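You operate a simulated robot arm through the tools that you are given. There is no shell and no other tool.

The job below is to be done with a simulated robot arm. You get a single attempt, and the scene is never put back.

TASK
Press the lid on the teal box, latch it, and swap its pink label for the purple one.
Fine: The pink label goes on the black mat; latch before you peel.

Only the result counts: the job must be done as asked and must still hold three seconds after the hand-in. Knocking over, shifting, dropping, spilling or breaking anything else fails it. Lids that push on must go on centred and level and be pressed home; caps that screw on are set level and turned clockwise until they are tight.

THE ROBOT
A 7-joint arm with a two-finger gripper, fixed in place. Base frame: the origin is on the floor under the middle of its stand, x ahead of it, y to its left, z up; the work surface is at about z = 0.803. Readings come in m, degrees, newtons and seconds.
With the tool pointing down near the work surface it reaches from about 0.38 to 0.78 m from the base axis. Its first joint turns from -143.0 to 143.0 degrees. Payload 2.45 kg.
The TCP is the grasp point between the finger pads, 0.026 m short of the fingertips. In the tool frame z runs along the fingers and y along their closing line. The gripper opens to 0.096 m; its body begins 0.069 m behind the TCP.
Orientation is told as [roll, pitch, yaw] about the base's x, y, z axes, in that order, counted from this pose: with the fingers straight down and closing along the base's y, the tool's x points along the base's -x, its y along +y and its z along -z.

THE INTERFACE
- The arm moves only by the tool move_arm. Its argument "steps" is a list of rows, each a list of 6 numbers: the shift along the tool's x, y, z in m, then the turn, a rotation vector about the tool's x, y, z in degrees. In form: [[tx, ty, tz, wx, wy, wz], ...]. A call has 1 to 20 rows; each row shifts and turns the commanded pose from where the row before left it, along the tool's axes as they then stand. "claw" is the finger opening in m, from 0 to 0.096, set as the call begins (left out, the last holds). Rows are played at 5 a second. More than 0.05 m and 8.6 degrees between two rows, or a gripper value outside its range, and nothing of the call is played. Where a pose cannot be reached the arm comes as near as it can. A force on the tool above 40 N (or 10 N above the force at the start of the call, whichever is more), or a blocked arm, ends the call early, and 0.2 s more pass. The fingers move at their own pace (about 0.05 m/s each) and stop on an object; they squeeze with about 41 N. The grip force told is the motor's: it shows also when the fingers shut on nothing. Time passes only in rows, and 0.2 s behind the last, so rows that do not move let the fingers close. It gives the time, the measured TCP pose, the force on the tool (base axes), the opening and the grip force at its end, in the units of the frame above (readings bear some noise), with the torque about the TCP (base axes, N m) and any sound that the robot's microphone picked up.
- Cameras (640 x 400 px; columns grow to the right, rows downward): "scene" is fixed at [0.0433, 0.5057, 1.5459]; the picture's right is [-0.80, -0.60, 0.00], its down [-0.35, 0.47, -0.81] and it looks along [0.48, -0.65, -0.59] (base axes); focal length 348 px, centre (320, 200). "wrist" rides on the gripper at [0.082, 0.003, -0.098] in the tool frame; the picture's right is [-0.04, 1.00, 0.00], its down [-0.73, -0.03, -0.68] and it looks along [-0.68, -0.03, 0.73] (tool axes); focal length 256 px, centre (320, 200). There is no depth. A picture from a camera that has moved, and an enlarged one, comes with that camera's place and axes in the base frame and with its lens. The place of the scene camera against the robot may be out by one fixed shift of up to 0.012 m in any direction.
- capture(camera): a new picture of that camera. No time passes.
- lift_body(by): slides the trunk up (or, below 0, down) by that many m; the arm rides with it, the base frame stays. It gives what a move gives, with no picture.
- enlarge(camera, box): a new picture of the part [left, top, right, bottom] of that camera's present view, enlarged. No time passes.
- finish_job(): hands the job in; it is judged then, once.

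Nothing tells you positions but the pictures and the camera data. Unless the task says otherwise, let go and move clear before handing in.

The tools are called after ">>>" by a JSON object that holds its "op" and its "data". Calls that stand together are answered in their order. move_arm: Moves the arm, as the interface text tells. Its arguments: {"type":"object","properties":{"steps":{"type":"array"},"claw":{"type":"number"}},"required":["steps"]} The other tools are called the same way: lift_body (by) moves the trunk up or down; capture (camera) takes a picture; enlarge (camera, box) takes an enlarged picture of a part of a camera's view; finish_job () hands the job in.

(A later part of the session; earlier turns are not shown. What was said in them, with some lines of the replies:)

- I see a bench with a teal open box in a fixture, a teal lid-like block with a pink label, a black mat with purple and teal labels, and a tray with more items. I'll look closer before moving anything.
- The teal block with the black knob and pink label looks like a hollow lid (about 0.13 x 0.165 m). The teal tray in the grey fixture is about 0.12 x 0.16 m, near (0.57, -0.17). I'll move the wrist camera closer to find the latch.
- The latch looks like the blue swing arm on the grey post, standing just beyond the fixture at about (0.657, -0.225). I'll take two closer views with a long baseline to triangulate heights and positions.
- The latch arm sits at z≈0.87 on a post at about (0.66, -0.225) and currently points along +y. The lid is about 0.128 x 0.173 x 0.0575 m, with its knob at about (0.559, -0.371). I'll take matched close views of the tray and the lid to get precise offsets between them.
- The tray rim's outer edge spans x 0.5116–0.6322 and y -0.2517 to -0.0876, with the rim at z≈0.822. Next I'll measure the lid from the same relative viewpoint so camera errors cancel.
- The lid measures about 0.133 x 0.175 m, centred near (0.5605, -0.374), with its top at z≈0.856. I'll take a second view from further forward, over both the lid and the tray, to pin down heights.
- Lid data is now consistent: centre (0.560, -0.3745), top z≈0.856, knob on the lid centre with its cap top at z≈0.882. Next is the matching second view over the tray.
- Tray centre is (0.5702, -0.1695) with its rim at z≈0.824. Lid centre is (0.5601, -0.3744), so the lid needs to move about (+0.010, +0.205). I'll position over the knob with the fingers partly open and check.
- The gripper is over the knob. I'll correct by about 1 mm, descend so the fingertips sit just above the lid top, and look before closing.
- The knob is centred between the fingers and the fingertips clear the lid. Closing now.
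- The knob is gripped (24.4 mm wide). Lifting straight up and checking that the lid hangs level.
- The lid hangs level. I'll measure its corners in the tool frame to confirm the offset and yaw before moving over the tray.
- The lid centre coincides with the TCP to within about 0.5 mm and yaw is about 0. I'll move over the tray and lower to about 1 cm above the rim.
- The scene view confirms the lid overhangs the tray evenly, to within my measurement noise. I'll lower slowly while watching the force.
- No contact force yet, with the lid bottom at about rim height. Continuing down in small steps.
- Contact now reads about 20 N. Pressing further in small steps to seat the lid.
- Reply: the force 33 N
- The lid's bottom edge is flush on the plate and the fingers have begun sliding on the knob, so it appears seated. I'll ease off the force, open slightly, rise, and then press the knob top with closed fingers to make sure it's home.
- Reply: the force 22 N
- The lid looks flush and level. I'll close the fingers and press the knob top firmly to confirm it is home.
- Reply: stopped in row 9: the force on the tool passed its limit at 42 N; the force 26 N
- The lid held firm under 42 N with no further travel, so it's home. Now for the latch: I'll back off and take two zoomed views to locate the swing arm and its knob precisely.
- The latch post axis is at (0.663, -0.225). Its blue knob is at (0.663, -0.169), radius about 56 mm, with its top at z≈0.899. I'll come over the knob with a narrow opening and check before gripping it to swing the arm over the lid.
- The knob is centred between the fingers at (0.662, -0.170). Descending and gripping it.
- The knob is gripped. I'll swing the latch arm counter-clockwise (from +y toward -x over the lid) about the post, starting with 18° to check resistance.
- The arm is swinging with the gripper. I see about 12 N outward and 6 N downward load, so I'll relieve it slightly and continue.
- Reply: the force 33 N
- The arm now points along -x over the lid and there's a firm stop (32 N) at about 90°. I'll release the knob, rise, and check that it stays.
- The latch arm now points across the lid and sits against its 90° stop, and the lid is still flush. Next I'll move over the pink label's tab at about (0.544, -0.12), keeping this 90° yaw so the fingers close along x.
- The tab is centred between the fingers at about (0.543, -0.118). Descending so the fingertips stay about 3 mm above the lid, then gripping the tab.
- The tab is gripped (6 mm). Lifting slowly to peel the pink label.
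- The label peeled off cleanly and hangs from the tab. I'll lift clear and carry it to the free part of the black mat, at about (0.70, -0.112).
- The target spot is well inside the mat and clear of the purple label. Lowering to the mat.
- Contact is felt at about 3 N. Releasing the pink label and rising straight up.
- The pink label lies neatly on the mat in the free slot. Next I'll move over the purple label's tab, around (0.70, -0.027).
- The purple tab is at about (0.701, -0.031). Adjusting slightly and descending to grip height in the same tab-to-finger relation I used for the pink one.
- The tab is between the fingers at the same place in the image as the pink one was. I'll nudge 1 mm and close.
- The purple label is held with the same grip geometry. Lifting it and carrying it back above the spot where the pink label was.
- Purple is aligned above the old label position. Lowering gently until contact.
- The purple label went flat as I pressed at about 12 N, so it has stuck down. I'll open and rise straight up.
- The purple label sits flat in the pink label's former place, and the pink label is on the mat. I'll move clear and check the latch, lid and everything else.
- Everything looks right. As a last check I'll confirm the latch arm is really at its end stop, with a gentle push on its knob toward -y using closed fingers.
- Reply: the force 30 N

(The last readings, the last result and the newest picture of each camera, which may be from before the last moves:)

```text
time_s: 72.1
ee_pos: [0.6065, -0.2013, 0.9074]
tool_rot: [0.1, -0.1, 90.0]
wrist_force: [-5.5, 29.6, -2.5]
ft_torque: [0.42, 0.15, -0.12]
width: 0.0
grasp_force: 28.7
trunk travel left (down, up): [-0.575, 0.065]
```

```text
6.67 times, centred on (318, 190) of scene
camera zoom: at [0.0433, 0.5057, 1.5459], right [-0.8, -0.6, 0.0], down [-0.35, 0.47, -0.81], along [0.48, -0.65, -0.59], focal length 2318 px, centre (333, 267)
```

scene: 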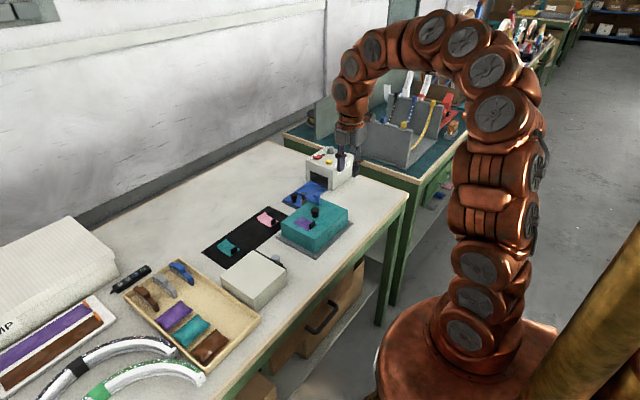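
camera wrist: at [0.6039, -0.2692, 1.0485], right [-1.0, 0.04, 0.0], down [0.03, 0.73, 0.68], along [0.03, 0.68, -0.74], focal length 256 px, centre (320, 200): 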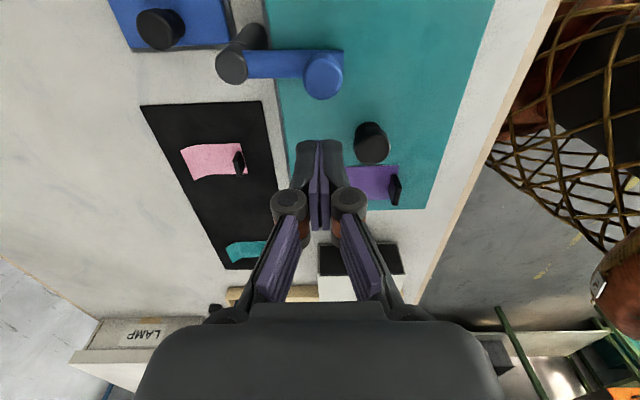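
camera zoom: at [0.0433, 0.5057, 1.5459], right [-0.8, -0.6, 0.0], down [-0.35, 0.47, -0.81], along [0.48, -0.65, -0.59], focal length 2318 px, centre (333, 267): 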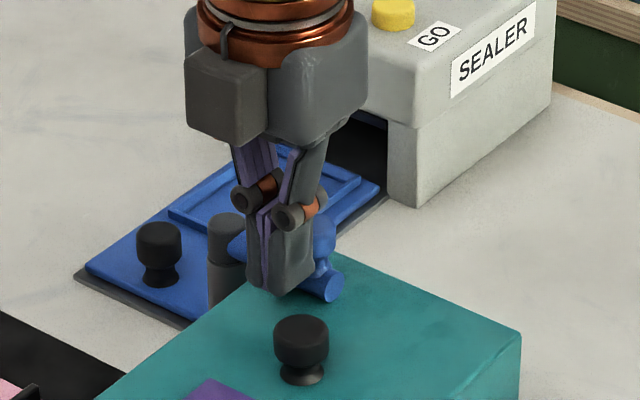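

The arm took about 30 N without moving, so it is against its hard stop and fully latched. Backing off and moving clear.

>>> {"op": "move_arm", "data": {"steps": [[-0.005, 0, 0, 0, 0, 0], [-0.006, 0, 0, 0, 0, 0], [0, 0, -0.03, 0, 0, 0], [0, 0, -0.04, 0, 0, 0], [0, 0, -0.04, 0, 0, 0], [0, 0.03, -0.04, 0, 0, 0], [0, 0.03, 0, 0, 0, 0], [0, 0.03, 0, 0, 0, 0], [0, 0, 0, 0, 0, 0]]}}

>>> {"op": "enlarge", "data": {"camera": "scene", "box": [200, 160, 380, 270]}}

>>> {"op": "enlarge", "data": {"camera": "scene", "box": [290, 170, 354, 210]}}

>>> {"op": "enlarge", "data": {"camera": "scene", "box": [0, 180, 300, 390]}}

```text
time_s: 74.1
ee_pos: [0.5169, -0.1931, 1.0574]
tool_rot: [-0.1, 0.1, 90.0]
wrist_force: [0.1, 0.0, 0.7]
ft_torque: [-0.01, 0.01, 0.01]
width: 0.0
grasp_force: 28.7
trunk travel left (down, up): [-0.575, 0.065]
```

```text
3.56 times, centred on (290, 215) of scene
camera zoom: at [0.0433, 0.5057, 1.5459], right [-0.8, -0.6, 0.0], down [-0.35, 0.47, -0.81], along [0.48, -0.65, -0.59], focal length 1236 px, centre (427, 147)
```

zoom: 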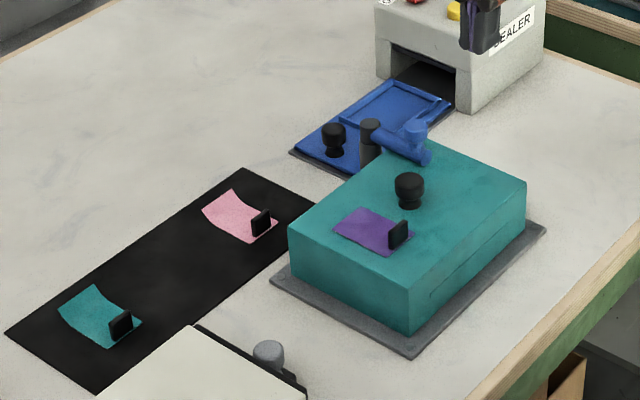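

```text
10.00 times, centred on (322, 190) of scene
camera zoom: at [0.0433, 0.5057, 1.5459], right [-0.8, -0.6, 0.0], down [-0.35, 0.47, -0.81], along [0.48, -0.65, -0.59], focal length 3478 px, centre (300, 300)
```

zoom: 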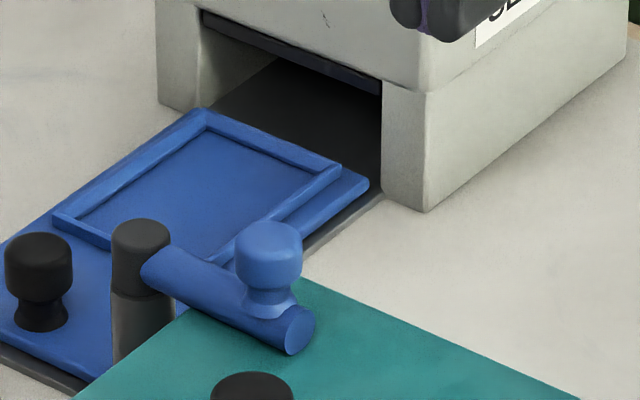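

```text
1.90 times, centred on (150, 285) of scene
camera zoom: at [0.0433, 0.5057, 1.5459], right [-0.8, -0.6, 0.0], down [-0.35, 0.47, -0.81], along [0.48, -0.65, -0.59], focal length 662 px, centre (644, 38)
```

zoom: 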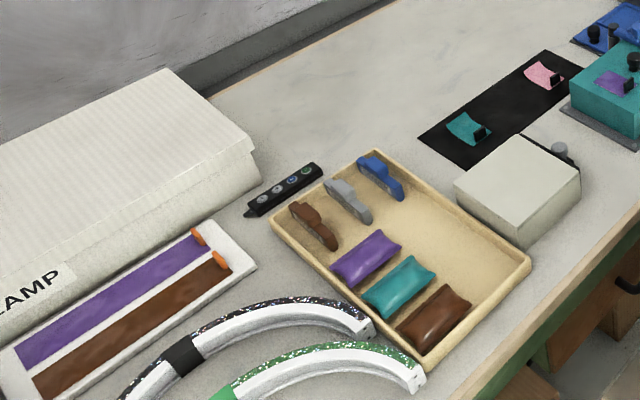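

The final pictures show what the job asked for:
- **Lid:** seated level on the teal box, flush with the plate.
- **Latch:** swung across the lid against its stop.
- **Purple label:** stuck flat where the pink one was.
- **Pink label:** lying on the black mat.

Nothing else on the bench has moved and the gripper is clear, so I'm handing in.

>>> {"op": "finish_job", "data": {}}

```text
The job is handed in.
```

I've handed the job in, and the last pictures show it done as asked, but the result of the judging wasn't shown to me.

- **Lid:** it sits level and centred on the teal box, flush with the grey plate. It took a 42 N press on its knob without moving further. No click was picked up, so I judged it home from the pictures and that press.
- **Latch:** I swung the blue arm about 90° over the lid until it hit a firm stop, before peeling anything. I checked again at the end: it didn't move when I pushed it with about 30 N.
- **Pink label:** it peeled off cleanly and now lies in the free part of the black mat, clear of the teal label.
- **Purple label:** it is stuck flat where the pink one was.

In the final pictures nothing else on the bench looked moved. The gripper had let go and was clear when I handed in.
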